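You operate a simulated robot arm through the tools that you are given. There is no shell and no other tool.

Carry out the task below with a simulated robot arm. There is one attempt and no reset: what you move stays moved.

## Task
Add one scoop of plaster to the bowl and whisk it smooth.
Fine: open the plaster bin, scoop into the water, shut the bin ahead of whisking; scoop and whisk go back; no dust, no spill. Set down upright: plaster scoop.
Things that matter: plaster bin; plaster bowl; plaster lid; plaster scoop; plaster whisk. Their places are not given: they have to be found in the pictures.

It is judged by the outcome, as a careful person would: the job done as asked, and still so three seconds after it is handed in. It fails if anything else is knocked over, pushed out of place, dropped, spilled or broken.

## Robot
A 6-joint arm with a two-finger gripper, fixed in place. Base frame: the origin is at the foot of the arm, x ahead of it, y to its left, z up. Units: mm, rad, N and s.
Its first joint turns from -2.897 to 2.897 rad. Payload 2.45 kg.
Tool frame: the origin (TCP) lies between the finger pads and is the grasp point; the fingertips stand 20 mm ahead of it; z points along the fingers, y is the line along which they close. The gripper opens to 140 mm. The gripper's body begins 168 mm behind the TCP.
Orientation is told as [roll, pitch, yaw] about the base's x, y, z axes, in that order, counted from this pose: with the fingers straight down and closing along the base's y, the tool's x points along the base's -x, its y along +y and its z along -z.

## Interface
- The arm moves only by the tool arm_command. Its arguments are lists of equal length, an entry for each row: "turn": the turn, a rotation vector about the base's x, y, z in units of 5 degrees (1.0 is 5 degrees), a list of three; "delta_pos": the shift along the base's x, y, z in units of 20 mm (1.0 is 20 mm), a list of three; "fingers": the gripper command, from -1 (shut) to 1 (fully open), values between in proportion. In form: {"turn": [[rx, ry, rz], ...], "delta_pos": [[x, y, z], ...], "fingers": [fingers, ...]}. A call has 1 to 20 rows; each row shifts and turns the commanded pose from where the row before left it. A call with a number of a shift or a turn outside -1 to 1 is refused whole. Rows are played at 5 a second. More than 50 mm and 0.15 rad between two rows, or a gripper value outside its range, and nothing of the call is played. A pose out of reach is approached as far as the arm can. The call stops where the force on the tool passes 90 N (or 10 N more than at its start, if that is more) or the arm is blocked; 0.2 s more then pass. The fingers move at their own pace (about 45 mm/s each) and stop on an object; they squeeze with about 24 N. The grip force told is the motor's: it shows also when the fingers shut on nothing. Time passes only in rows, and 0.2 s behind the last, so rows that do not move let the fingers close. The reply holds the time, the measured pose of the TCP, the force on the tool along the base axes, the opening and the grip force, in the units named above and with some noise, with the torque about the TCP (base axes, N m) and any sound that the robot's microphone picked up.
- Cameras (640 x 400 px; columns grow to the right, rows downward): "scene" is fixed at [397, -494.7, 1630.6]; the picture's right is [0.74, -0.67, 0.00], its down [-0.42, -0.46, -0.78] and it looks along [0.53, 0.58, -0.62] (base axes); focal length 328 px, centre (320, 200). "wrist" rides on the gripper at [78, 11, -209] in the tool frame; the picture's right is [-0.14, 0.99, 0.00], its down [-0.92, -0.13, -0.37] and it looks along [-0.37, -0.05, 0.93] (tool axes); focal length 280 px, centre (320, 200).
- capture(camera): a new picture of that camera. It takes no simulated time.
- point_at(camera, pixels): there is no depth. For up to 12 entries [column, row, z] of the newest picture of that camera ("zoom" is the newest enlarged one), the place [x, y] in the base frame at which the ray of that pixel passes the height z, good to about 2 mm, but the place of the scene camera against the robot may be out by one fixed shift of up to 12 mm in any direction. It takes no simulated time.
- zoom(camera, box): a new picture of the part [left, top, right, bottom] of that camera's present view, enlarged. It takes no simulated time.
- sign_off(): hands the job in; it is judged then, once.

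Unless the task says otherwise, let go and move clear before handing in.

The tools are called after ">>>" as name(argument=value, ...) on one line, values as JSON. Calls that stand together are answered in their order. arm_command: Moves the arm, as the interface text tells. Its arguments: {"type":"object","properties":{"turn":{"type":"array"},"delta_pos":{"type":"array"},"fingers":{"type":"array"}},"required":["turn","delta_pos","fingers"]} The other tools are called the same way: capture (camera) takes a picture; point_at (camera, pixels) gives the place at which the rays of pixels pass given heights; zoom (camera, box) takes an enlarged picture of a part of a camera's view; sign_off () hands the job in.

At the start:

```text
time_s: 0.0
tcp_pos: [623.9, 306.1, 1333.7]
tool_rot: [0.0, 0.0, 0.0]
wrist_force: [0.4, 0.2, 0.0]
wrist_torque: [0.0, -0.02, -0.03]
opening: 139.7
finger_force: 0.0
```

scene: 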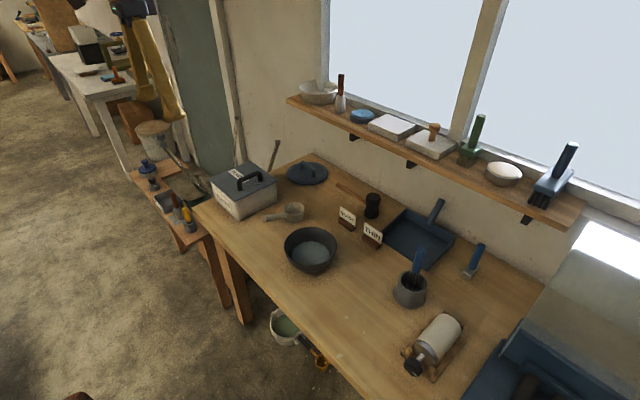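
wrist: 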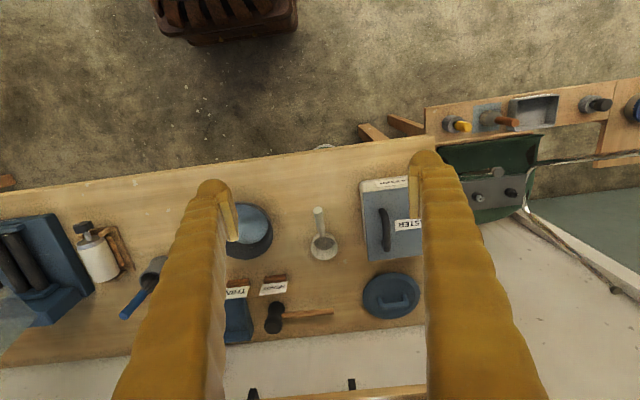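

The scene picture shows a grey bin labelled with a lid and handle at about (243,190), a scoop at (285,215), a bowl with water at (311,250), and a whisk or brush in a holder at (412,285). I'll zoom in to tell these objects apart.

>>> zoom(camera="scene", box=[190, 130, 350, 230])

>>> zoom(camera="scene", box=[270, 180, 430, 280])

>>> zoom(camera="scene", box=[370, 190, 530, 290])

>>> zoom(camera="scene", box=[360, 240, 520, 390])

>>> zoom(camera="wrist", box=[210, 140, 440, 330])

```text
4.00 times, centred on (270, 180) of scene
```

zoom: 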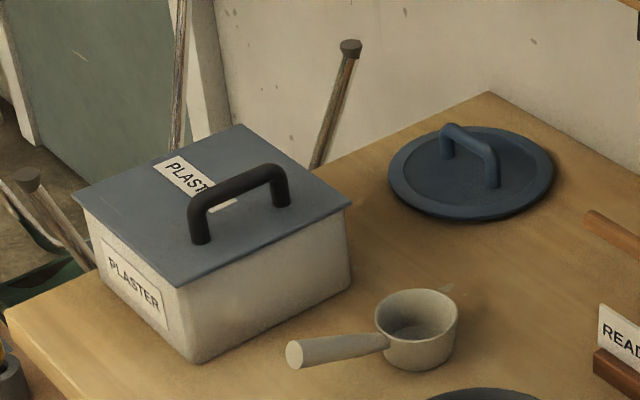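

```text
4.00 times, centred on (350, 230) of scene
```

zoom: 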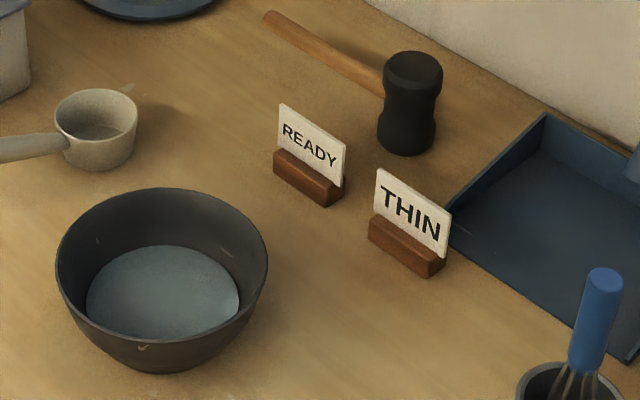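

```text
4.00 times, centred on (450, 240) of scene
```

zoom: 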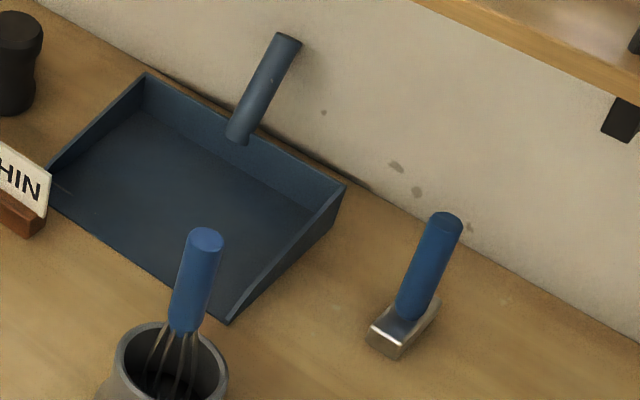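

```text
2.67 times, centred on (440, 315) of scene
```

zoom: 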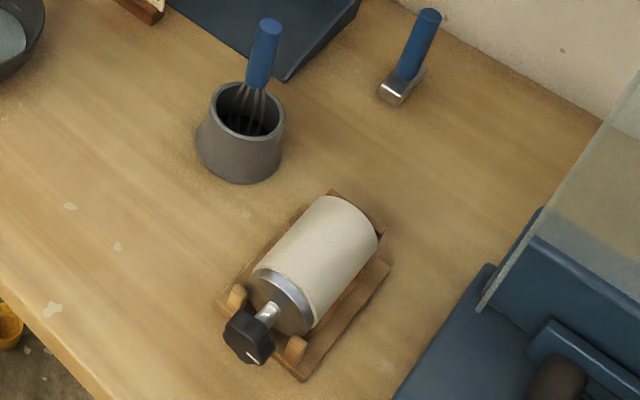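

```text
2.11 times, centred on (325, 235) of wrist
```

zoom: 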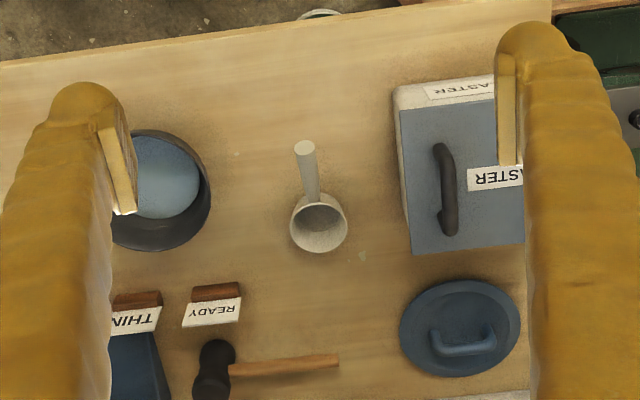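

The objects are clear: bin with a blue-grey lid, white scoop, dark bowl with water, whisk with a blue handle standing in a grey holder. Next I need the table height, so I'll compare points seen by both cameras at several heights.

>>> point_at(camera="scene", pixels=[[338, 229, 700], [338, 229, 800], [338, 229, 900], [285, 215, 700], [285, 215, 800], [285, 215, 900], [353, 230, 800], [353, 230, 900], [380, 246, 800], [380, 246, 900]])

>>> capture(camera="wrist")

```text
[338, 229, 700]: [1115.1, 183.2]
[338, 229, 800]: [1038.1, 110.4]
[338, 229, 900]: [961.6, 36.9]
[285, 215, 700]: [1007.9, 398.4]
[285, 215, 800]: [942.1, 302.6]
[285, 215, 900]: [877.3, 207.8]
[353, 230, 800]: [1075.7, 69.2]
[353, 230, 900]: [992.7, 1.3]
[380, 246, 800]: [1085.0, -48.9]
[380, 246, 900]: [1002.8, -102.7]
```

```text
taken
```

wrist: 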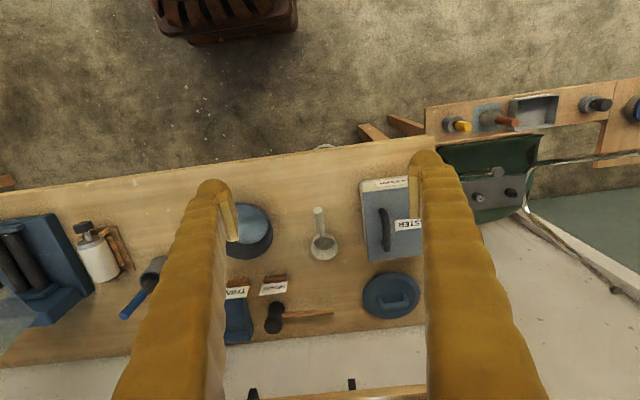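

>>> point_at(camera="wrist", pixels=[[323, 246, 700], [323, 246, 800], [323, 246, 900], [319, 209, 800], [319, 209, 900], [390, 297, 800], [390, 297, 900], [385, 230, 900], [250, 230, 900], [275, 280, 900]])

>>> point_at(camera="scene", pixels=[[294, 211, 700], [294, 211, 800], [294, 211, 900], [264, 218, 800], [264, 218, 900], [307, 172, 800], [307, 172, 900], [248, 180, 900], [311, 250, 900], [348, 222, 900]])

```text
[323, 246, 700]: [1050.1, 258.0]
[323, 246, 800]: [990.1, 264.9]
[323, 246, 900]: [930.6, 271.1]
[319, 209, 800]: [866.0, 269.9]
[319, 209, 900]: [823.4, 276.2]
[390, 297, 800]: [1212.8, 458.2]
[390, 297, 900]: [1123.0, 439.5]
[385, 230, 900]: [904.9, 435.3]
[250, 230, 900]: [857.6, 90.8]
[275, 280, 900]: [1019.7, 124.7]
```

```text
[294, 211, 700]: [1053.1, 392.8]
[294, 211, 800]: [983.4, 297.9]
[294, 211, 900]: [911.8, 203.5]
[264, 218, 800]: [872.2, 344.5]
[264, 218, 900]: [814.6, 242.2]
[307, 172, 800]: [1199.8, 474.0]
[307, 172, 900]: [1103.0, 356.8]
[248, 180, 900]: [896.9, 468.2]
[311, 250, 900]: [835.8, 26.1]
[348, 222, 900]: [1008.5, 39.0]
```

From both views the table is around z≈800. The scoop lies near (960,265), with its handle rising towards the robot, and the bin is near (905,435). I'll lower the arm over free space for a closer look.

>>> arm_command(turn=[[0, 0, 0], [0, 0, 0], [0, 0, 0], [0, 0, 0], [0, 0, 0], [0, 0, 0], [0, 0, 0], [0, 0, 0], [0, 0, 0], [0, 0, 0]], delta_pos=[[0.4, 0, -0.9], [0.4, 0, -0.9], [0.4, 0, -0.9], [0.4, 0, -0.9], [0.4, 0, -0.9], [0.4, 0, -0.9], [0.4, 0, -0.9], [0.4, 0, -0.9], [0.4, 0, -0.9], [0.4, 0, -0.9]], fingers=[1, 1, 1, 1, 1, 1, 1, 1, 1, 1])

>>> capture(camera="wrist")

>>> capture(camera="scene")

```text
time_s: 2.2
tcp_pos: [703.1, 305.9, 1154.3]
tool_rot: [0.001, -0.002, 0.001]
wrist_force: [-0.2, 0.2, -0.1]
wrist_torque: [0.0, 0.0, -0.02]
opening: 140.1
finger_force: 0.2
```

```text
taken
```

wrist: 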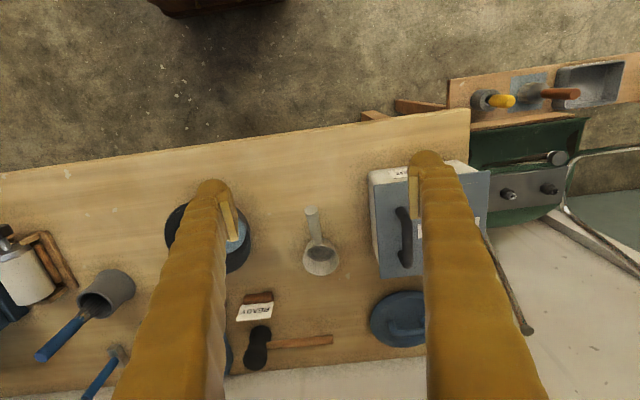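

```text
taken
```

scene: 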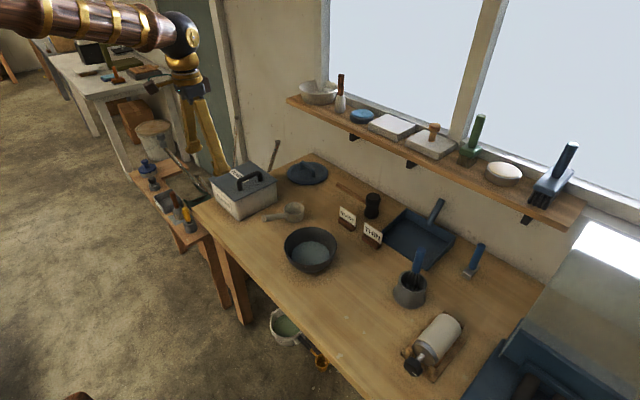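

The lower view shows the scoop at (315,245) and the bin handle at (405,235). I'll zoom in on them from here for precise triangulation.

>>> zoom(camera="wrist", box=[220, 180, 380, 280])

>>> zoom(camera="wrist", box=[360, 150, 520, 250])

>>> zoom(camera="wrist", box=[350, 150, 510, 350])

>>> point_at(camera="wrist", pixels=[[320, 261, 800], [320, 261, 850], [312, 210, 800], [312, 210, 850], [312, 210, 900], [400, 212, 900], [400, 212, 1000], [407, 260, 900], [407, 260, 1000]])

```text
4.00 times, centred on (300, 230) of wrist
```

zoom: 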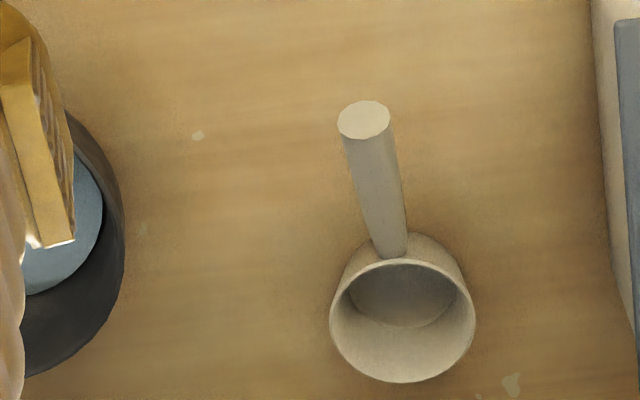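

```text
4.00 times, centred on (440, 200) of wrist
```

zoom: 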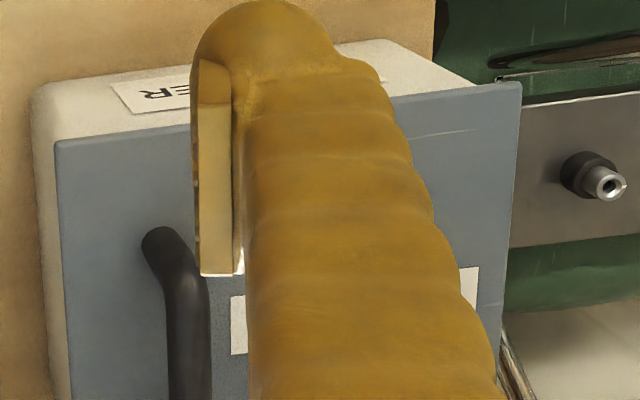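

```text
2.00 times, centred on (430, 250) of wrist
```

zoom: 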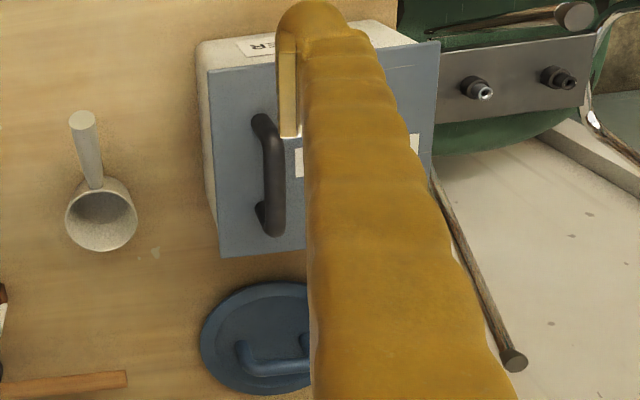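

```text
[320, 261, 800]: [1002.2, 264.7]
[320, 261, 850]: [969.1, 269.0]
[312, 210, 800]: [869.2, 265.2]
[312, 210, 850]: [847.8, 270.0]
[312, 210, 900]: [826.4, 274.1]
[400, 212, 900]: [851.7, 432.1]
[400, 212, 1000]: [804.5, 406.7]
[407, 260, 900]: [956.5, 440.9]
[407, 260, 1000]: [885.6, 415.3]
```

The bin handle runs along x near the lid's right edge, so the lid may be hinged on its far (+y) side. I'll move over to look at the bin directly.

>>> arm_command(turn=[[0, 0, 0], [0, 0, 0], [0, 0, 0], [0, 0, 0], [0, 0, 0], [0, 0, 0], [0, 0, 0], [0, 0, 0]], delta_pos=[[0.2, 1, -0.2], [0.2, 1, -0.2], [0.2, 1, -0.2], [0.2, 1, -0.2], [0.2, 1, -0.2], [0.2, 1, -0.2], [0.2, 1, -0.2], [0.2, 0.6, -0.2]], fingers=[1, 1, 1, 1, 1, 1, 1, 1])

>>> capture(camera="wrist")

>>> zoom(camera="wrist", box=[210, 130, 430, 290])

```text
time_s: 4.0
tcp_pos: [736.3, 458.0, 1122.6]
tool_rot: [0.0, 0.001, 0.001]
wrist_force: [-0.3, -0.1, 0.0]
wrist_torque: [-0.01, -0.03, 0.03]
opening: 140.1
finger_force: 0.0
```

```text
taken
```

wrist: 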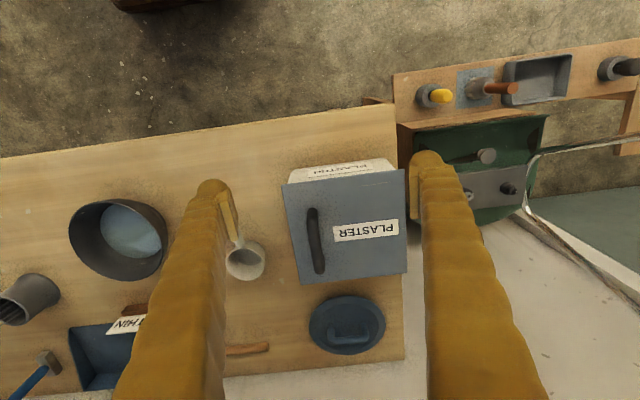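

```text
2.50 times, centred on (320, 210) of wrist
```

zoom: 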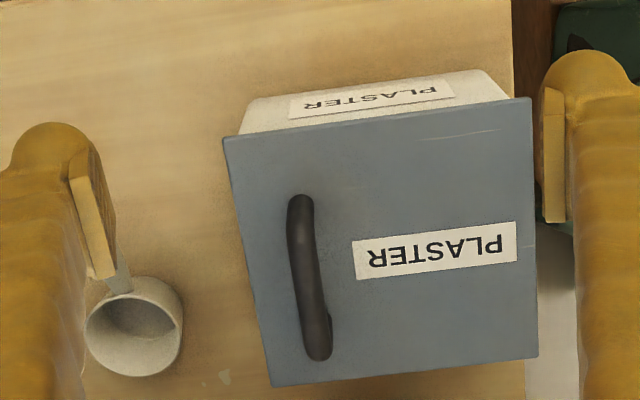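

The lid is fully visible now, with its handle at (315,240) running along x. I'll intersect rays from this view with the previous one to get heights.

>>> point_at(camera="wrist", pixels=[[312, 210, 900], [312, 210, 1000], [319, 270, 900], [319, 270, 1000], [281, 185, 900], [281, 185, 950], [404, 169, 900], [404, 169, 950], [407, 272, 900], [407, 272, 950], [301, 285, 900], [301, 285, 950]])

>>> point_at(camera="scene", pixels=[[209, 179, 900], [209, 179, 950], [250, 162, 900], [250, 162, 950], [277, 181, 900], [277, 181, 950], [234, 202, 900], [234, 202, 950], [239, 220, 800], [239, 220, 850]])

```text
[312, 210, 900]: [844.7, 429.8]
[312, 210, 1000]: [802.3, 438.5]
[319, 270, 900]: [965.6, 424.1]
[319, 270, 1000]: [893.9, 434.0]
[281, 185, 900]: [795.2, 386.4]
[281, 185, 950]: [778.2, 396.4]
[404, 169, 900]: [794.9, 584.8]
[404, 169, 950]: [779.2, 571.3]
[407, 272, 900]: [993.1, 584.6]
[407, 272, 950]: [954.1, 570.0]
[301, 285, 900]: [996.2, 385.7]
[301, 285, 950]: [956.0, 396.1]
```

```text
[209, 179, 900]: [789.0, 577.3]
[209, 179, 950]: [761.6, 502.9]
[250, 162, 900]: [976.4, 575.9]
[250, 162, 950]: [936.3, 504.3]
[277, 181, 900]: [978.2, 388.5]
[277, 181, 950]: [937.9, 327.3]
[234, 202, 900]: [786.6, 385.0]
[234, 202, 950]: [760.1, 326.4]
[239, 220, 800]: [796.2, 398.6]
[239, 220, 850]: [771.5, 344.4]
```

I need a firmer table height. I'll use the table corner, at (395,104) in this view, and compare it with the earlier view and the scene.

>>> zoom(camera="wrist", box=[340, 60, 500, 160])

>>> zoom(camera="scene", box=[150, 150, 310, 250])

>>> zoom(camera="wrist", box=[0, 180, 160, 280])

```text
4.00 times, centred on (420, 110) of wrist
```

zoom: 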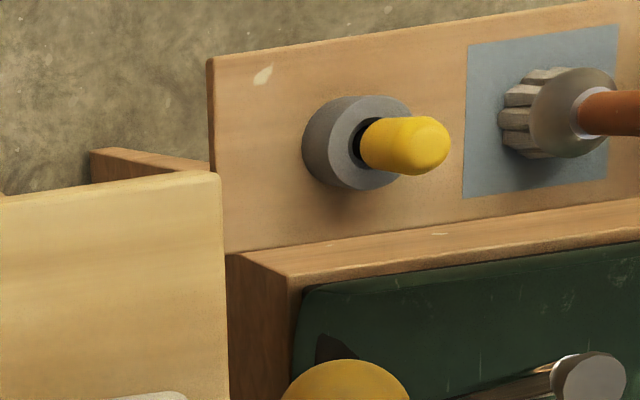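

```text
4.00 times, centred on (230, 200) of scene
```

zoom: 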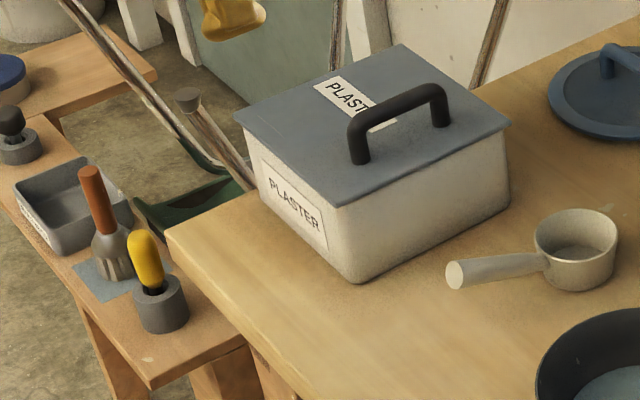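

```text
4.00 times, centred on (80, 230) of wrist
```

zoom: 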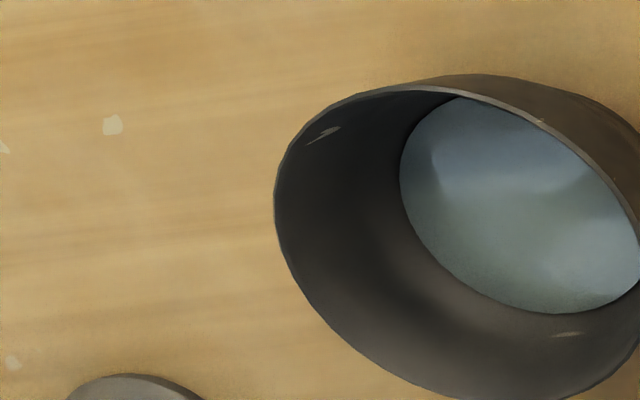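

>>> point_at(camera="wrist", pixels=[[394.5, 103, 750], [394.5, 103, 800], [282, 281, 750], [282, 281, 800], [28, 211, 800], [28, 211, 750]])

>>> point_at(camera="scene", pixels=[[192, 208.75, 750], [192, 208.75, 800], [302.5, 201.75, 750], [302.5, 201.75, 800]])

```text
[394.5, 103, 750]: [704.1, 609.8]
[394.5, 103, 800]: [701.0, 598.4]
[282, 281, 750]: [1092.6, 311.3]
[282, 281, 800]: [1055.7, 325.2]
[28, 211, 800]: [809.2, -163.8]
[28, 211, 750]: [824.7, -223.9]
```

```text
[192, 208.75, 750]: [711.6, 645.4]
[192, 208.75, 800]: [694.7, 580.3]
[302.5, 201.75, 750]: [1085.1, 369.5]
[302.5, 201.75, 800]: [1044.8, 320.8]
```

Rays agree on a table height of roughly 795 mm. Next I'll map the other objects and the free table space, in case the lid lifts off and needs somewhere to go.

>>> point_at(camera="scene", pixels=[[311, 268, 797], [285, 240, 870], [337, 245, 870], [408, 303, 797], [430, 350, 797], [350, 310, 797], [345, 228, 797], [375, 246, 797], [386, 243, 797], [428, 271, 797], [330, 385, 797], [250, 265, 797]])

>>> point_at(camera="wrist", pixels=[[240, 135, 797], [100, 150, 797], [10, 155, 797], [346, 323, 797], [310, 325, 797], [250, 350, 797]])

```text
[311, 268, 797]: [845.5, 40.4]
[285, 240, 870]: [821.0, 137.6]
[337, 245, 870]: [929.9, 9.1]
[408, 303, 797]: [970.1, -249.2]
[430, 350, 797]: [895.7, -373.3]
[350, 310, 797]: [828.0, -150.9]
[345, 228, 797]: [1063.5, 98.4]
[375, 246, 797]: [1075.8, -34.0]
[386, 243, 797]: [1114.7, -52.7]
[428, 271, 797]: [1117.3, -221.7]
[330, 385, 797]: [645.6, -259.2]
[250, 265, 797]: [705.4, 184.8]
```

```text
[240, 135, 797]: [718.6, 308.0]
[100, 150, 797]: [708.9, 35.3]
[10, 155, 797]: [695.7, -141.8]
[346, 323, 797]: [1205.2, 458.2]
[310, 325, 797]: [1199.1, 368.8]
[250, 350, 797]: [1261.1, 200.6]
```

The near table edge is at x≈700. There is free table between the bowl and the whisk holder, around (810,-140). I'll move above the bin handle for a close look.

>>> arm_command(turn=[[0, 0, 0], [0, 0, 0], [0, 0, 0], [0, 0, 0], [0, 0, 0], [0, 0, 0], [0, 0, 0]], delta_pos=[[0.85, -0.186, -0.4], [0.85, -0.186, -0.4], [0.85, -0.186, -0.4], [0.85, -0.186, -0.4], [0.85, -0.186, -0.4], [0.85, -0.186, -0.4], [0.85, -0.186, -0.4]], fingers=[1, 1, 1, 1, 1, 1, 1])

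>>> capture(camera="wrist")

>>> capture(camera="scene")

```text
time_s: 5.6
tcp_pos: [854.8, 432.4, 1067.3]
tool_rot: [0.0, 0.0, 0.001]
wrist_force: [0.1, 0.7, -0.5]
wrist_torque: [-0.02, 0.0, -0.03]
opening: 140.1
finger_force: 0.0
```

```text
taken
```

wrist: 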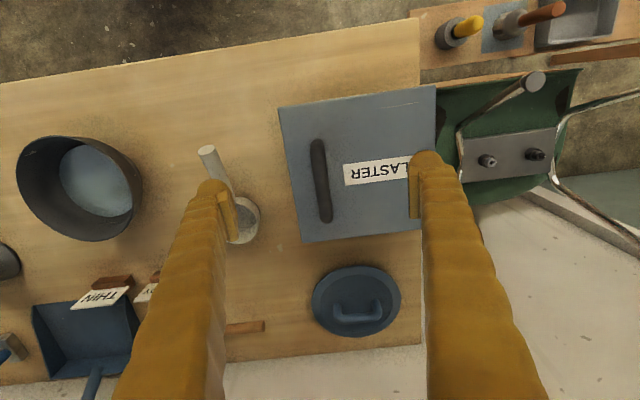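

```text
taken
```

scene: 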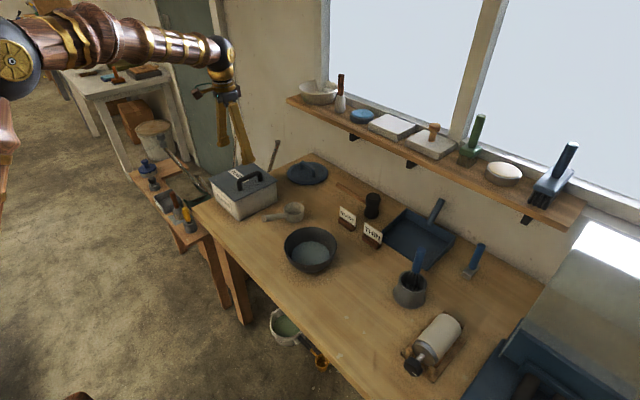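

Handle ends are at about (317,143) and (327,218) from the closer position. I'll zoom and read off heights.

>>> zoom(camera="wrist", box=[270, 80, 450, 250])

>>> zoom(camera="scene", box=[200, 150, 300, 230])

>>> point_at(camera="wrist", pixels=[[317, 143, 900], [317, 143, 950], [327, 218, 900], [327, 218, 950], [278, 109, 900], [435, 86, 900], [437, 228, 900], [302, 243, 900]])

```text
2.35 times, centred on (360, 165) of wrist
```

zoom: 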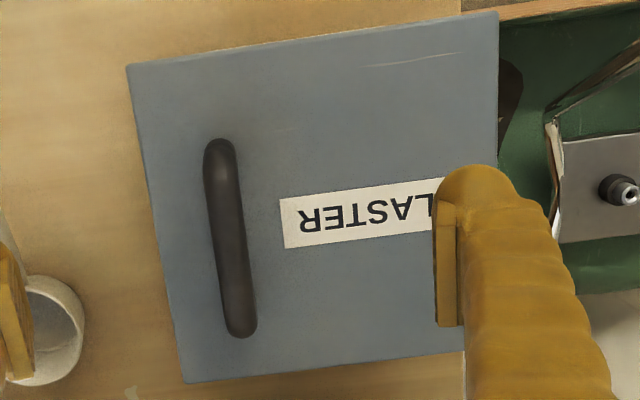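

```text
5.00 times, centred on (250, 190) of scene
```

zoom: 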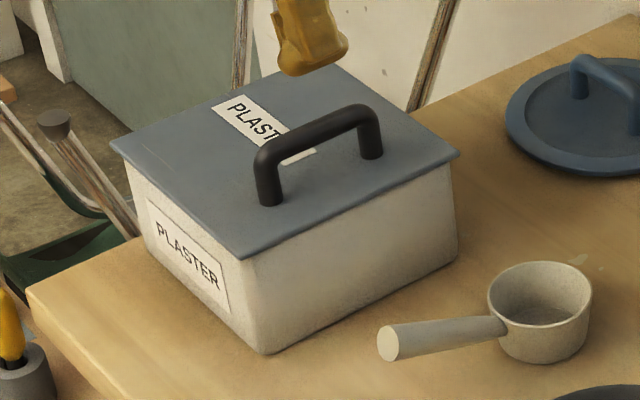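

```text
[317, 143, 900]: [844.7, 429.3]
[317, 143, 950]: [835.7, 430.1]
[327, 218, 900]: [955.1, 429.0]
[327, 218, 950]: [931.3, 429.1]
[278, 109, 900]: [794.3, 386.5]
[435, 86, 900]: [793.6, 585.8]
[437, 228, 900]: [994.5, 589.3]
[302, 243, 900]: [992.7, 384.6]
```

The lid is 200×200 mm, spanning x 794–994 and y 386–586 at z≈900. The bar handle is at y≈429.5, z≈936, centred on x≈893. I'll descend towards it with the fingers half open and check reach.

>>> arm_command(turn=[[0, 0, 0], [0, 0, 0], [0, 0, 0], [0, 0, 0], [0, 0, 0], [0, 0, 0]], delta_pos=[[0.3, -0.025, -0.7], [0.3, -0.025, -0.7], [0.3, -0.025, -0.7], [0.3, -0.025, -0.7], [0.3, -0.025, -0.7], [0.3, -0.025, -0.7]], fingers=[-0.1, -0.1, -0.1, -0.1, -0.1, -0.1])

>>> capture(camera="wrist")

>>> zoom(camera="scene", box=[180, 110, 300, 210])

```text
time_s: 7.0
tcp_pos: [890.5, 428.5, 980.9]
tool_rot: [0.0, -0.001, 0.002]
wrist_force: [0.2, -0.2, 0.5]
wrist_torque: [0.0, 0.02, -0.02]
opening: 63.0
finger_force: 0.1
```

```text
taken
```

wrist: 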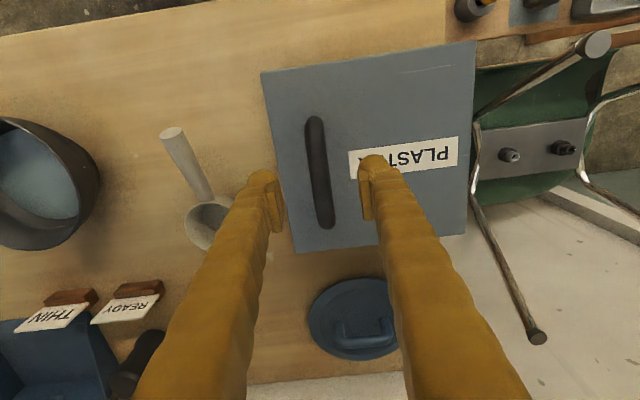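

```text
4.00 times, centred on (240, 160) of scene
```

zoom: 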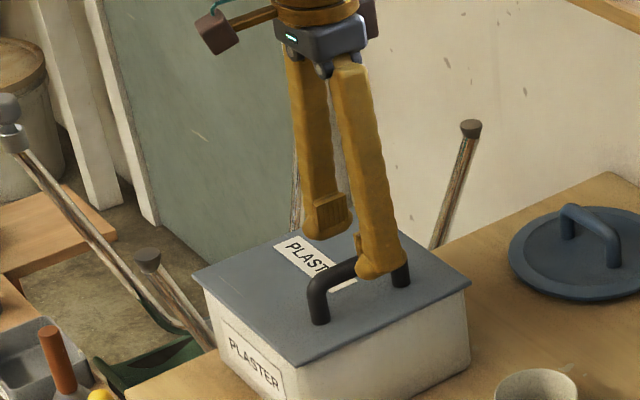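

The arm reaches this point without error, and the handle sits between the fingers at (320,175). I'll check the alignment numerically.

>>> point_at(camera="wrist", pixels=[[314, 118, 900], [314, 118, 940], [327, 228, 940], [321, 175, 940], [325, 212, 940], [264, 72, 900], [296, 253, 900], [476, 42, 900]])

```text
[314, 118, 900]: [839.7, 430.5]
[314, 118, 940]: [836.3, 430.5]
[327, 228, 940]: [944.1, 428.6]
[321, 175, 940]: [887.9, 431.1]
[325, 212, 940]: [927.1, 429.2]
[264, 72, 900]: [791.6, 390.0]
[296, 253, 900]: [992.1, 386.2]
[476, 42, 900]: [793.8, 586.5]
```

The handle is centred at (892,430), matching the fingers. I'll descend to bar height and close gently.

>>> arm_command(turn=[[0, 0, 0], [0, 0, 0], [0, 0, 0], [0, 0, 0], [0, 0, 0], [0, 0, 0], [0, 0, 0], [0, 0, 0], [0, 0, 0]], delta_pos=[[0.02, 0.03, -0.55], [0.02, 0.03, -0.55], [0.02, 0.02, -0.55], [0, 0, -0.5], [0, 0, 0], [0, 0, 0], [0, 0, 0], [0, 0, 0], [0, 0, 0]], fingers=[-0.1, -0.1, -0.1, -0.1, -0.4, -0.7, -1, -1, -1])

>>> capture(camera="wrist")

>>> zoom(camera="scene", box=[180, 110, 300, 210])

```text
time_s: 9.0
tcp_pos: [892.2, 429.7, 940.1]
tool_rot: [0.001, 0.001, 0.001]
wrist_force: [-2.3, -13.4, 3.1]
wrist_torque: [0.07, 0.02, -0.02]
opening: 12.3
finger_force: 39.4
```

```text
taken
```

wrist: 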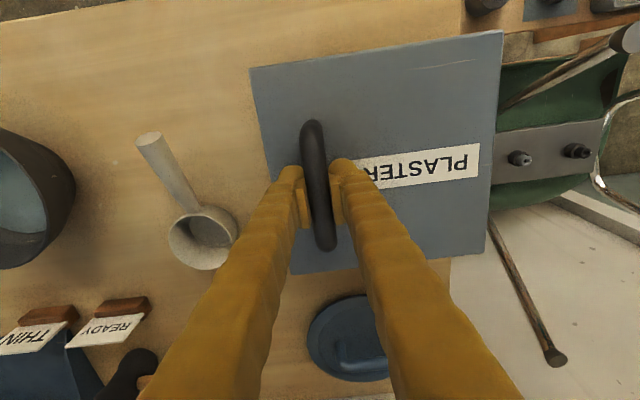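

```text
4.00 times, centred on (240, 160) of scene
```

zoom: 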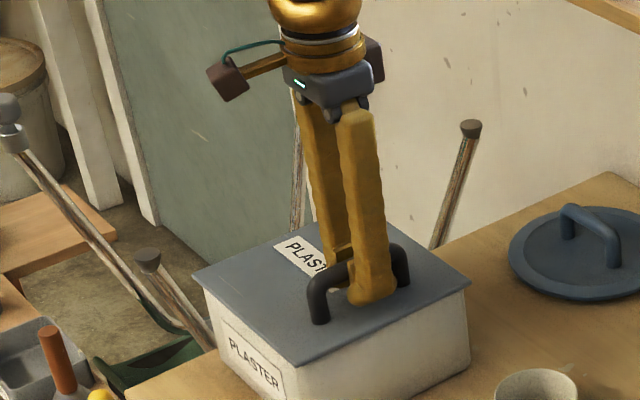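

The handle is gripped (opening 12.3 mm), with about 13 N of sideways load. I'll ease 1 mm in -y to relieve it, then lift a few millimetres to learn whether the lid is hinged or loose.

>>> arm_command(turn=[[0, 0, 0], [0, 0, 0], [0, 0, 0]], delta_pos=[[0, -0.05, 0], [0, 0, 0], [0, 0, 0]], fingers=[-1, -1, -1])

>>> arm_command(turn=[[0, 0, 0], [0, 0, 0], [0, 0, 0], [0, 0, 0]], delta_pos=[[0, 0, 0.1], [0, 0, 0.1], [0, 0, 0.1], [0, 0, 0]], fingers=[-1, -1, -1, -1])

>>> capture(camera="wrist")

>>> zoom(camera="scene", box=[180, 130, 300, 230])

```text
time_s: 9.8
tcp_pos: [891.0, 430.5, 939.8]
tool_rot: [0.0, 0.0, 0.002]
wrist_force: [-5.0, 3.0, -0.2]
wrist_torque: [-0.06, -0.08, -0.08]
opening: 12.4
finger_force: 39.2
```

```text
time_s: 10.8
tcp_pos: [892.1, 432.3, 944.4]
tool_rot: [0.001, -0.002, 0.002]
wrist_force: [3.0, 46.9, -15.5]
wrist_torque: [-0.37, 0.04, -0.16]
opening: 12.7
finger_force: 39.5
```

```text
taken
```

wrist: 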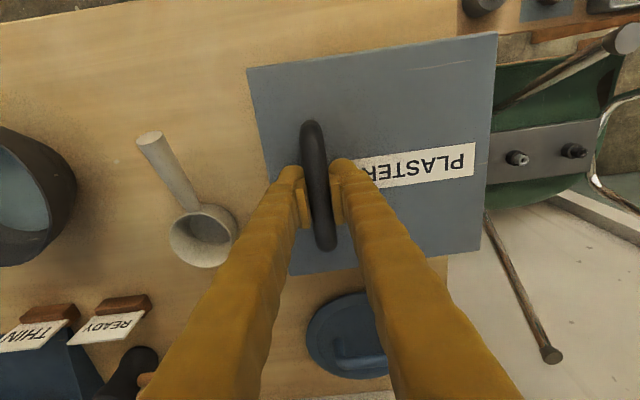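

```text
4.00 times, centred on (240, 180) of scene
```

zoom: 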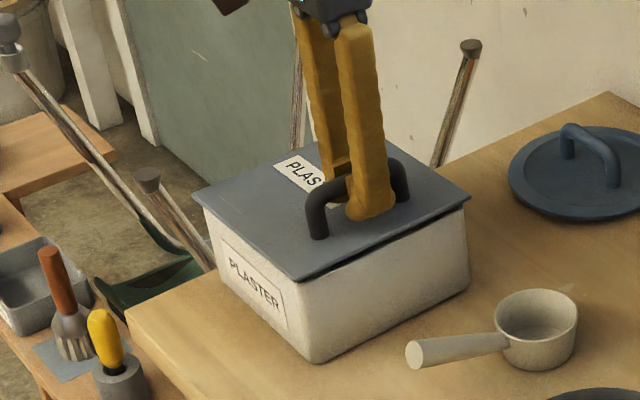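

The rise of the lid's right edge alone, plus the +47 N sideways push, shows the lid is hinged along its far +y edge. To follow the opening arc within reach I'll need the fingers tilted outward, so I'll lower the lid, let go and re-grip with the tool pitched.

>>> arm_command(turn=[[0, 0, 0], [0, 0, 0], [0, 0, 0], [0, 0, 0], [0, 0, 0], [0, 0, 0], [0, 0, 0], [0, 0, 0], [0, 0, 0], [0, 0, 0]], delta_pos=[[0, 0, -0.1], [0, 0, -0.1], [0, 0, -0.1], [0, 0, 0], [0, 0, 0], [0, 0, 0], [0, 0, 0.5], [0, 0, 1], [0, 0, 1], [0, 0, 1]], fingers=[-1, -1, -1, -0.4, -0.3, -0.2, -0.2, -0.2, -0.2, -0.2])

>>> zoom(camera="scene", box=[180, 130, 300, 230])

>>> capture(camera="wrist")

```text
time_s: 13.0
tcp_pos: [891.3, 430.9, 1009.9]
tool_rot: [0.001, 0.0, 0.001]
wrist_force: [0.5, -0.9, 0.7]
wrist_torque: [0.0, -0.01, 0.01]
opening: 56.0
finger_force: 0.1
```

```text
4.00 times, centred on (240, 180) of scene
```

zoom: 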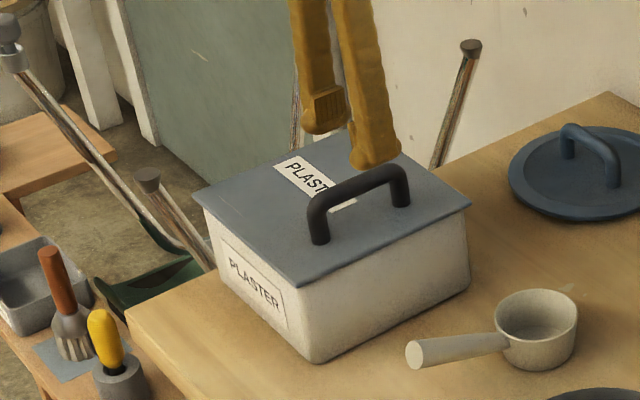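

```text
taken
```

wrist: 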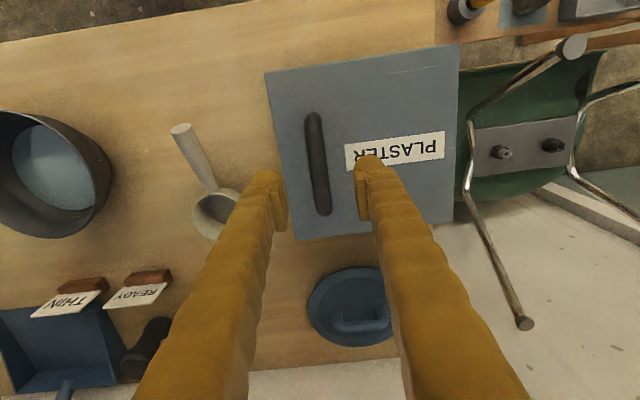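

The lid is closed again and the bin has not moved. I'll pitch the fingers 45° outward here, then do a free-space test of the far end of the opening arc.

>>> arm_command(turn=[[0, -1, 0], [0, -1, 0], [0, -1, 0], [0, -1, 0], [0, -1, 0], [0, -1, 0], [0, -1, 0], [0, -1, 0], [0, -1, 0]], delta_pos=[[0, 0, 0.1], [0, 0, 0.1], [0, 0, 0.1], [0, 0, 0.1], [0, 0, 0.1], [0, 0, 0.1], [0, 0, 0.1], [0, 0, 0.1], [0, 0, 0.1]], fingers=[-0.2, -0.2, -0.2, -0.2, -0.2, -0.2, -0.2, -0.2, -0.2])

>>> arm_command(turn=[[-0.42, 0, 0], [-0.42, 0, 0], [-0.42, 0, 0], [-0.42, 0, 0], [-0.42, 0, 0], [-0.42, 0, 0], [-0.42, 0, 0], [-0.42, 0, 0], [-0.42, 0, 0], [-0.42, 0, 0], [-0.42, 0, 0], [-0.42, 0, 0]], delta_pos=[[-0.07, 0.96, 0.15], [-0.07, 0.96, 0.15], [-0.07, 0.96, 0.15], [-0.07, 0.96, 0.15], [-0.07, 0.96, 0.15], [-0.07, 0.96, 0.15], [-0.07, 0.96, 0.15], [-0.07, 0.96, 0.15], [-0.07, 0.96, 0.15], [-0.07, 0.96, 0.15], [-0.07, 0.96, 0.15], [-0.07, 0.96, 0.15]], fingers=[-0.2, -0.2, -0.2, -0.2, -0.2, -0.2, -0.2, -0.2, -0.2, -0.2, -0.2, -0.2])

>>> capture(camera="scene")

>>> capture(camera="wrist")

```text
time_s: 15.0
tcp_pos: [891.8, 429.9, 1027.0]
tool_rot: [0.002, -0.784, 0.0]
wrist_force: [-1.2, 0.3, 1.0]
wrist_torque: [-0.02, 0.03, 0.01]
opening: 56.2
finger_force: 0.0
```

```text
time_s: 17.6
tcp_pos: [875.7, 659.9, 1062.4]
tool_rot: [-0.589, -0.694, 0.402]
wrist_force: [-0.8, 0.0, 0.3]
wrist_torque: [0.04, 0.02, 0.01]
opening: 56.1
finger_force: 0.1
```

```text
taken
```

scene: 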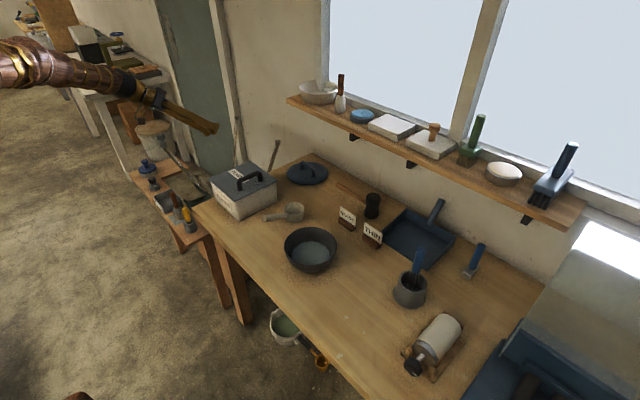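

```text
taken
```

wrist: 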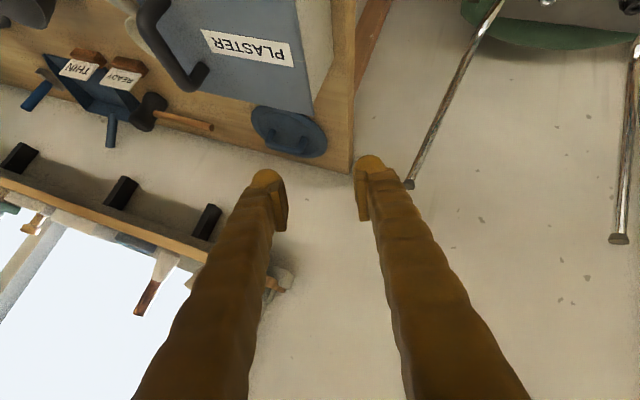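

The far end of the arc was reached exactly, so the plan is feasible. I'll go back over the handle and descend in the pitched pose to grip it.

>>> arm_command(turn=[[0.42, 0, 0], [0.42, 0, 0], [0.42, 0, 0], [0.42, 0, 0], [0.42, 0, 0], [0.42, 0, 0], [0.42, 0, 0], [0.42, 0, 0], [0.42, 0, 0], [0.42, 0, 0], [0.42, 0, 0], [0.42, 0, 0]], delta_pos=[[0.07, -0.96, -0.15], [0.07, -0.96, -0.15], [0.07, -0.96, -0.15], [0.07, -0.96, -0.15], [0.07, -0.96, -0.15], [0.07, -0.96, -0.15], [0.07, -0.96, -0.15], [0.07, -0.96, -0.15], [0.07, -0.96, -0.15], [0.07, -0.96, -0.15], [0.07, -0.96, -0.15], [0.07, -0.96, -0.15]], fingers=[-0.2, -0.2, -0.2, -0.2, -0.2, -0.2, -0.2, -0.2, -0.2, -0.2, -0.2, -0.2])

>>> capture(camera="wrist")

```text
time_s: 20.2
tcp_pos: [892.0, 429.8, 1027.7]
tool_rot: [-0.001, -0.785, -0.001]
wrist_force: [-0.2, 0.0, 0.8]
wrist_torque: [0.02, 0.01, -0.01]
opening: 56.2
finger_force: 0.1
```

```text
taken
```

wrist: 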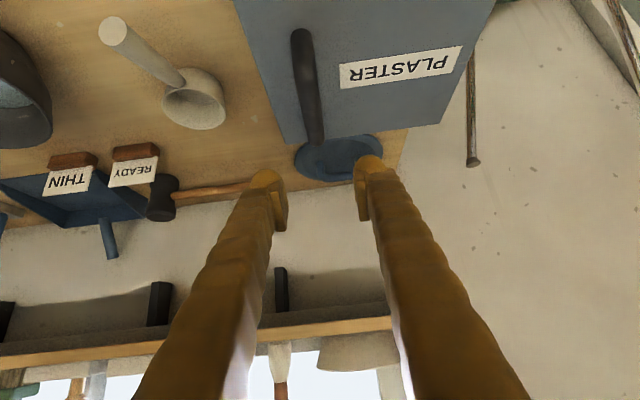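

Back over the handle, which lines up between the fingers at (305,85). I'll descend 90 mm and close on the bar.

>>> arm_command(turn=[[0, 0, 0], [0, 0, 0], [0, 0, 0], [0, 0, 0], [0, 0, 0], [0, 0, 0], [0, 0, 0], [0, 0, 0], [0, 0, 0], [0, 0, 0], [0, 0, 0]], delta_pos=[[0, 0, -0.8], [0, 0, -0.8], [0, 0, -0.8], [0, 0, -0.8], [0, 0, -0.8], [0, 0, -0.5], [0, 0, 0], [0, 0, 0], [0, 0, 0], [0, 0, 0], [0, 0, 0]], fingers=[-0.2, -0.2, -0.2, -0.2, -0.2, -0.2, -0.4, -0.6, -0.8, -1, -1])

>>> zoom(camera="scene", box=[180, 130, 300, 230])

>>> capture(camera="wrist")

```text
time_s: 22.6
tcp_pos: [892.8, 430.7, 936.3]
tool_rot: [-0.001, -0.784, 0.002]
wrist_force: [-0.3, -3.5, 1.2]
wrist_torque: [0.02, -0.02, -0.06]
opening: 13.0
finger_force: 39.2
```

```text
4.00 times, centred on (240, 180) of scene
```

zoom: 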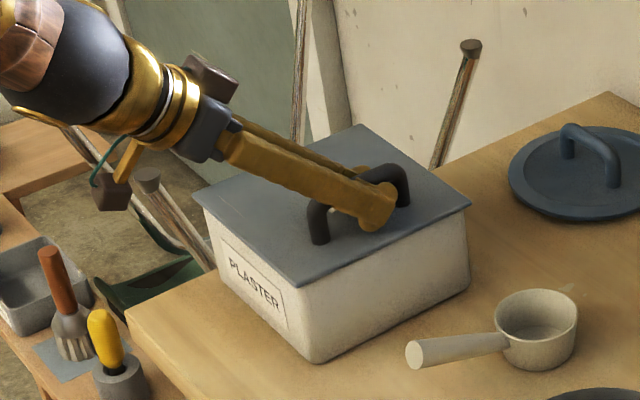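

```text
taken
```

wrist: 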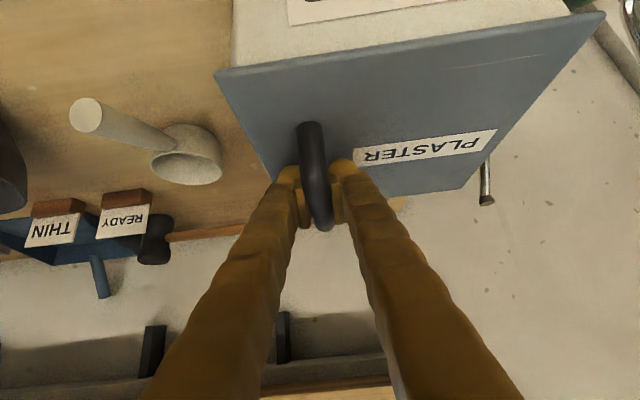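

The bar is gripped with little side load. I'll start along the hinge arc (axis near y≈583, z≈896) in small steps, watching the force.

>>> arm_command(turn=[[-0.4, 0, 0], [-0.4, 0, 0], [-0.4, 0, 0], [-0.4, 0, 0]], delta_pos=[[0, 0.0945, 0.332], [0, 0.109, 0.327], [0, 0.123, 0.3225], [0, 0.137, 0.3165]], fingers=[-1, -1, -1, -1])

>>> zoom(camera="scene", box=[180, 130, 300, 230])

```text
time_s: 23.6
tcp_pos: [892.5, 438.5, 963.3]
tool_rot: [-0.198, -0.778, 0.14]
wrist_force: [14.3, -2.2, 1.1]
wrist_torque: [0.0, 0.13, -0.02]
opening: 13.1
finger_force: 39.2
```

```text
4.00 times, centred on (240, 180) of scene
```

zoom: 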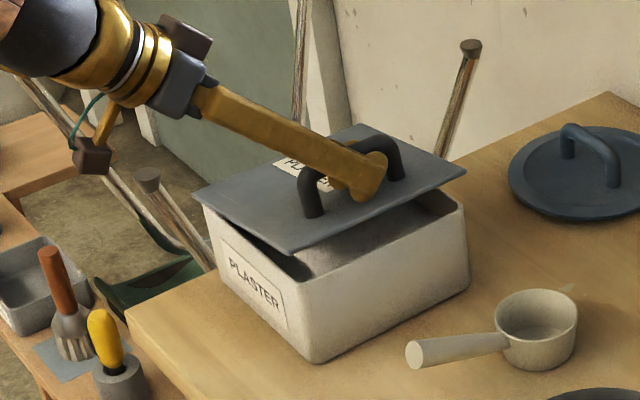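

The lid opened along the arc with only about 14 N of load, so the hinge estimate is good. Continuing to about 30°.

>>> arm_command(turn=[[-0.3, 0, 0], [-0.3, 0, 0], [-0.3, 0, 0], [-0.3, 0, 0], [-0.3, 0, 0], [-0.3, 0, 0], [-0.3, 0, 0], [-0.3, 0, 0]], delta_pos=[[0, 0.15, 0.3105], [0, 0.1645, 0.3035], [0, 0.177, 0.296], [0, 0.19, 0.288], [0, 0.202, 0.2795], [0, 0.2145, 0.27], [0, 0.226, 0.261], [0, 0.237, 0.2505]], fingers=[-1, -1, -1, -1, -1, -1, -1, -1])

>>> zoom(camera="scene", box=[180, 110, 300, 210])

```text
time_s: 25.4
tcp_pos: [892.0, 471.1, 1009.3]
tool_rot: [-0.476, -0.729, 0.331]
wrist_force: [-11.9, -11.6, 10.5]
wrist_torque: [0.18, -0.25, -0.1]
opening: 12.9
finger_force: 39.9
```

```text
4.00 times, centred on (240, 160) of scene
```

zoom: 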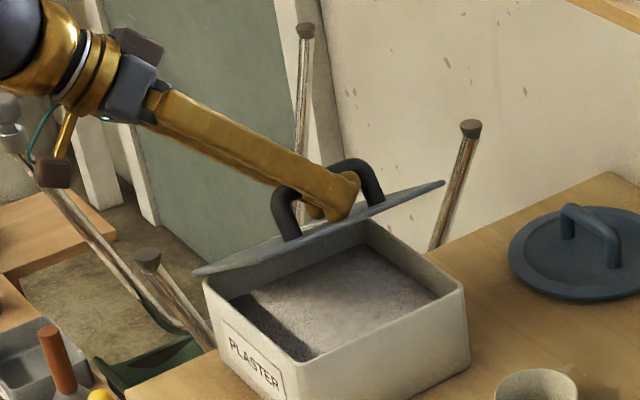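

Only about 15 N of radial load, and plaster is now visible inside the bin. I'll add a small correction and continue to 45°, then 60°.

>>> arm_command(turn=[[-0.1, 0, 0], [-0.1, 0, 0], [-0.1, 0, 0], [-0.1, 0, 0], [-0.1, 0, 0], [-0.1, 0, 0]], delta_pos=[[0, 0.23, 0.2575], [0, 0.258, 0.229], [0, 0.268, 0.2175], [0, 0.277, 0.206], [0, 0.2855, 0.1935], [0, 0.294, 0.1805]], fingers=[-1, -1, -1, -1, -1, -1])

>>> zoom(camera="scene", box=[180, 110, 300, 210])

```text
time_s: 26.8
tcp_pos: [891.9, 501.8, 1034.0]
tool_rot: [-0.541, -0.71, 0.374]
wrist_force: [22.9, -8.5, 10.6]
wrist_torque: [-0.07, 0.09, -0.25]
opening: 13.4
finger_force: 39.5
```

```text
4.00 times, centred on (240, 160) of scene
```

zoom: 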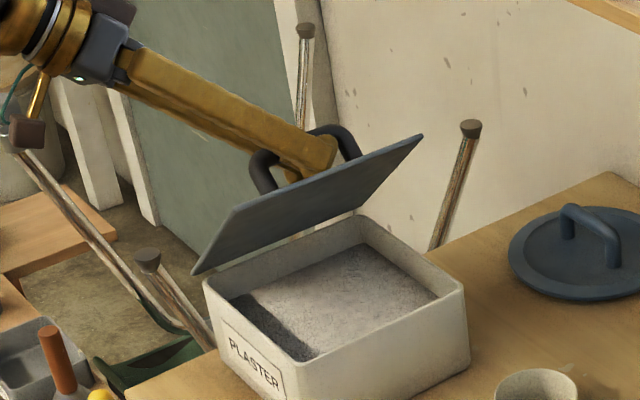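

Still light loads (about 14 N radial). Continuing from 45° to 60°.

>>> arm_command(turn=[[-0.1, 0, 0], [-0.1, 0, 0], [-0.1, 0, 0], [-0.1, 0, 0], [-0.1, 0, 0], [-0.1, 0, 0]], delta_pos=[[0, 0.2915, 0.1855], [0, 0.308, 0.1545], [0, 0.315, 0.1405], [0, 0.321, 0.127], [0, 0.326, 0.113], [0, 0.3305, 0.0985]], fingers=[-1, -1, -1, -1, -1, -1])

>>> zoom(camera="scene", box=[180, 110, 300, 210])

```text
time_s: 28.2
tcp_pos: [891.7, 540.9, 1050.4]
tool_rot: [-0.603, -0.688, 0.413]
wrist_force: [-2.0, -8.6, 13.2]
wrist_torque: [-0.63, 0.22, -0.65]
opening: 13.2
finger_force: 40.2
```

```text
4.00 times, centred on (240, 160) of scene
```

zoom: 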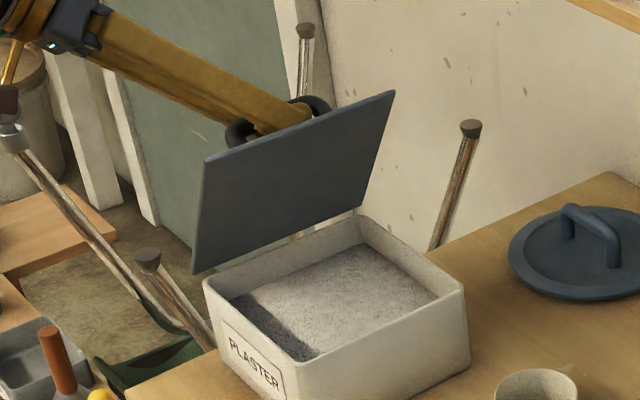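

Loads are still light, with some bar friction torque. Continuing from 60° to 75°.

>>> arm_command(turn=[[-0.15, 0, 0], [-0.15, 0, 0], [-0.15, 0, 0], [-0.15, 0, 0], [-0.15, 0, 0], [-0.15, 0, 0]], delta_pos=[[0, 0.33, 0.104], [0, 0.338, 0.0695], [0, 0.341, 0.0545], [0, 0.3425, 0.0395], [0, 0.344, 0.025], [0, 0.345, 0.0095]], fingers=[-1, -1, -1, -1, -1, -1])

>>> zoom(camera="scene", box=[160, 100, 280, 200])

```text
time_s: 29.6
tcp_pos: [891.2, 581.5, 1058.3]
tool_rot: [-0.695, -0.657, 0.471]
wrist_force: [-10.2, -5.5, 18.4]
wrist_torque: [-0.66, 0.11, -0.99]
opening: 14.3
finger_force: 40.4
```

```text
4.00 times, centred on (220, 150) of scene
```

zoom: 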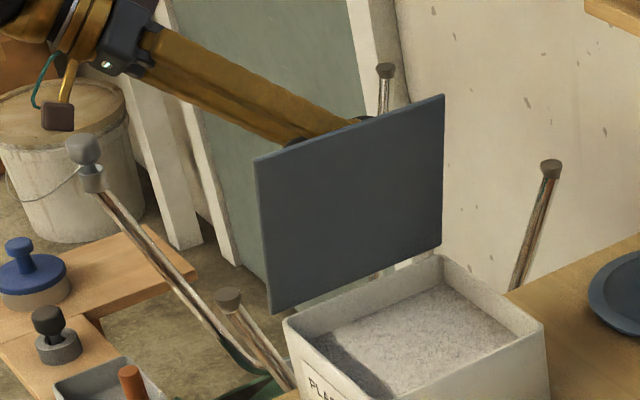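

There is some torque because the bar is yawed about −1° from x, and the radial pull is about 18 N. I'll add a small yaw and height correction while going from 75° to 90°.

>>> arm_command(turn=[[-0.1, 0, -0.1], [-0.1, 0, -0.1], [-0.1, 0, -0.05], [-0.1, 0, 0], [-0.1, 0, 0], [-0.1, 0, 0]], delta_pos=[[0, 0.345, 0.02], [0, 0.344, 0.0], [0, 0.3435, -0.0355], [0, 0.341, -0.0505], [0, 0.339, -0.065], [0, 0.3355, -0.08]], fingers=[-1, -1, -1, -1, -1, -1])

>>> zoom(camera="scene", box=[160, 100, 280, 200])

>>> capture(camera="wrist")

```text
time_s: 31.0
tcp_pos: [891.2, 623.3, 1054.3]
tool_rot: [-0.751, -0.635, 0.485]
wrist_force: [-1.0, 4.4, 30.4]
wrist_torque: [-0.25, -0.35, -0.59]
opening: 15.3
finger_force: 40.8
```

```text
4.00 times, centred on (220, 150) of scene
```

zoom: 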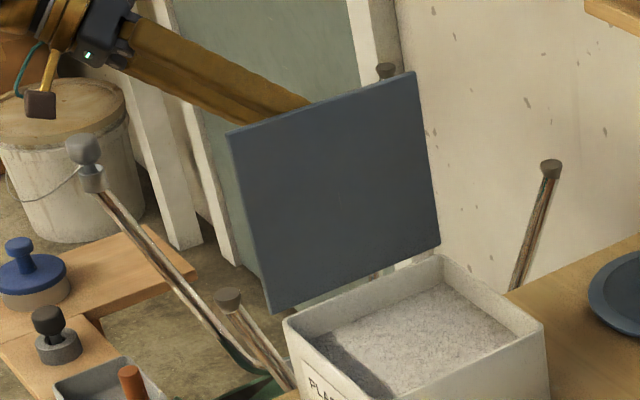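

```text
taken
```

wrist: 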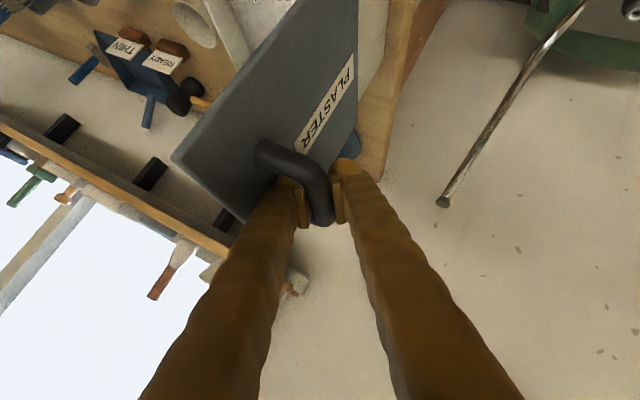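

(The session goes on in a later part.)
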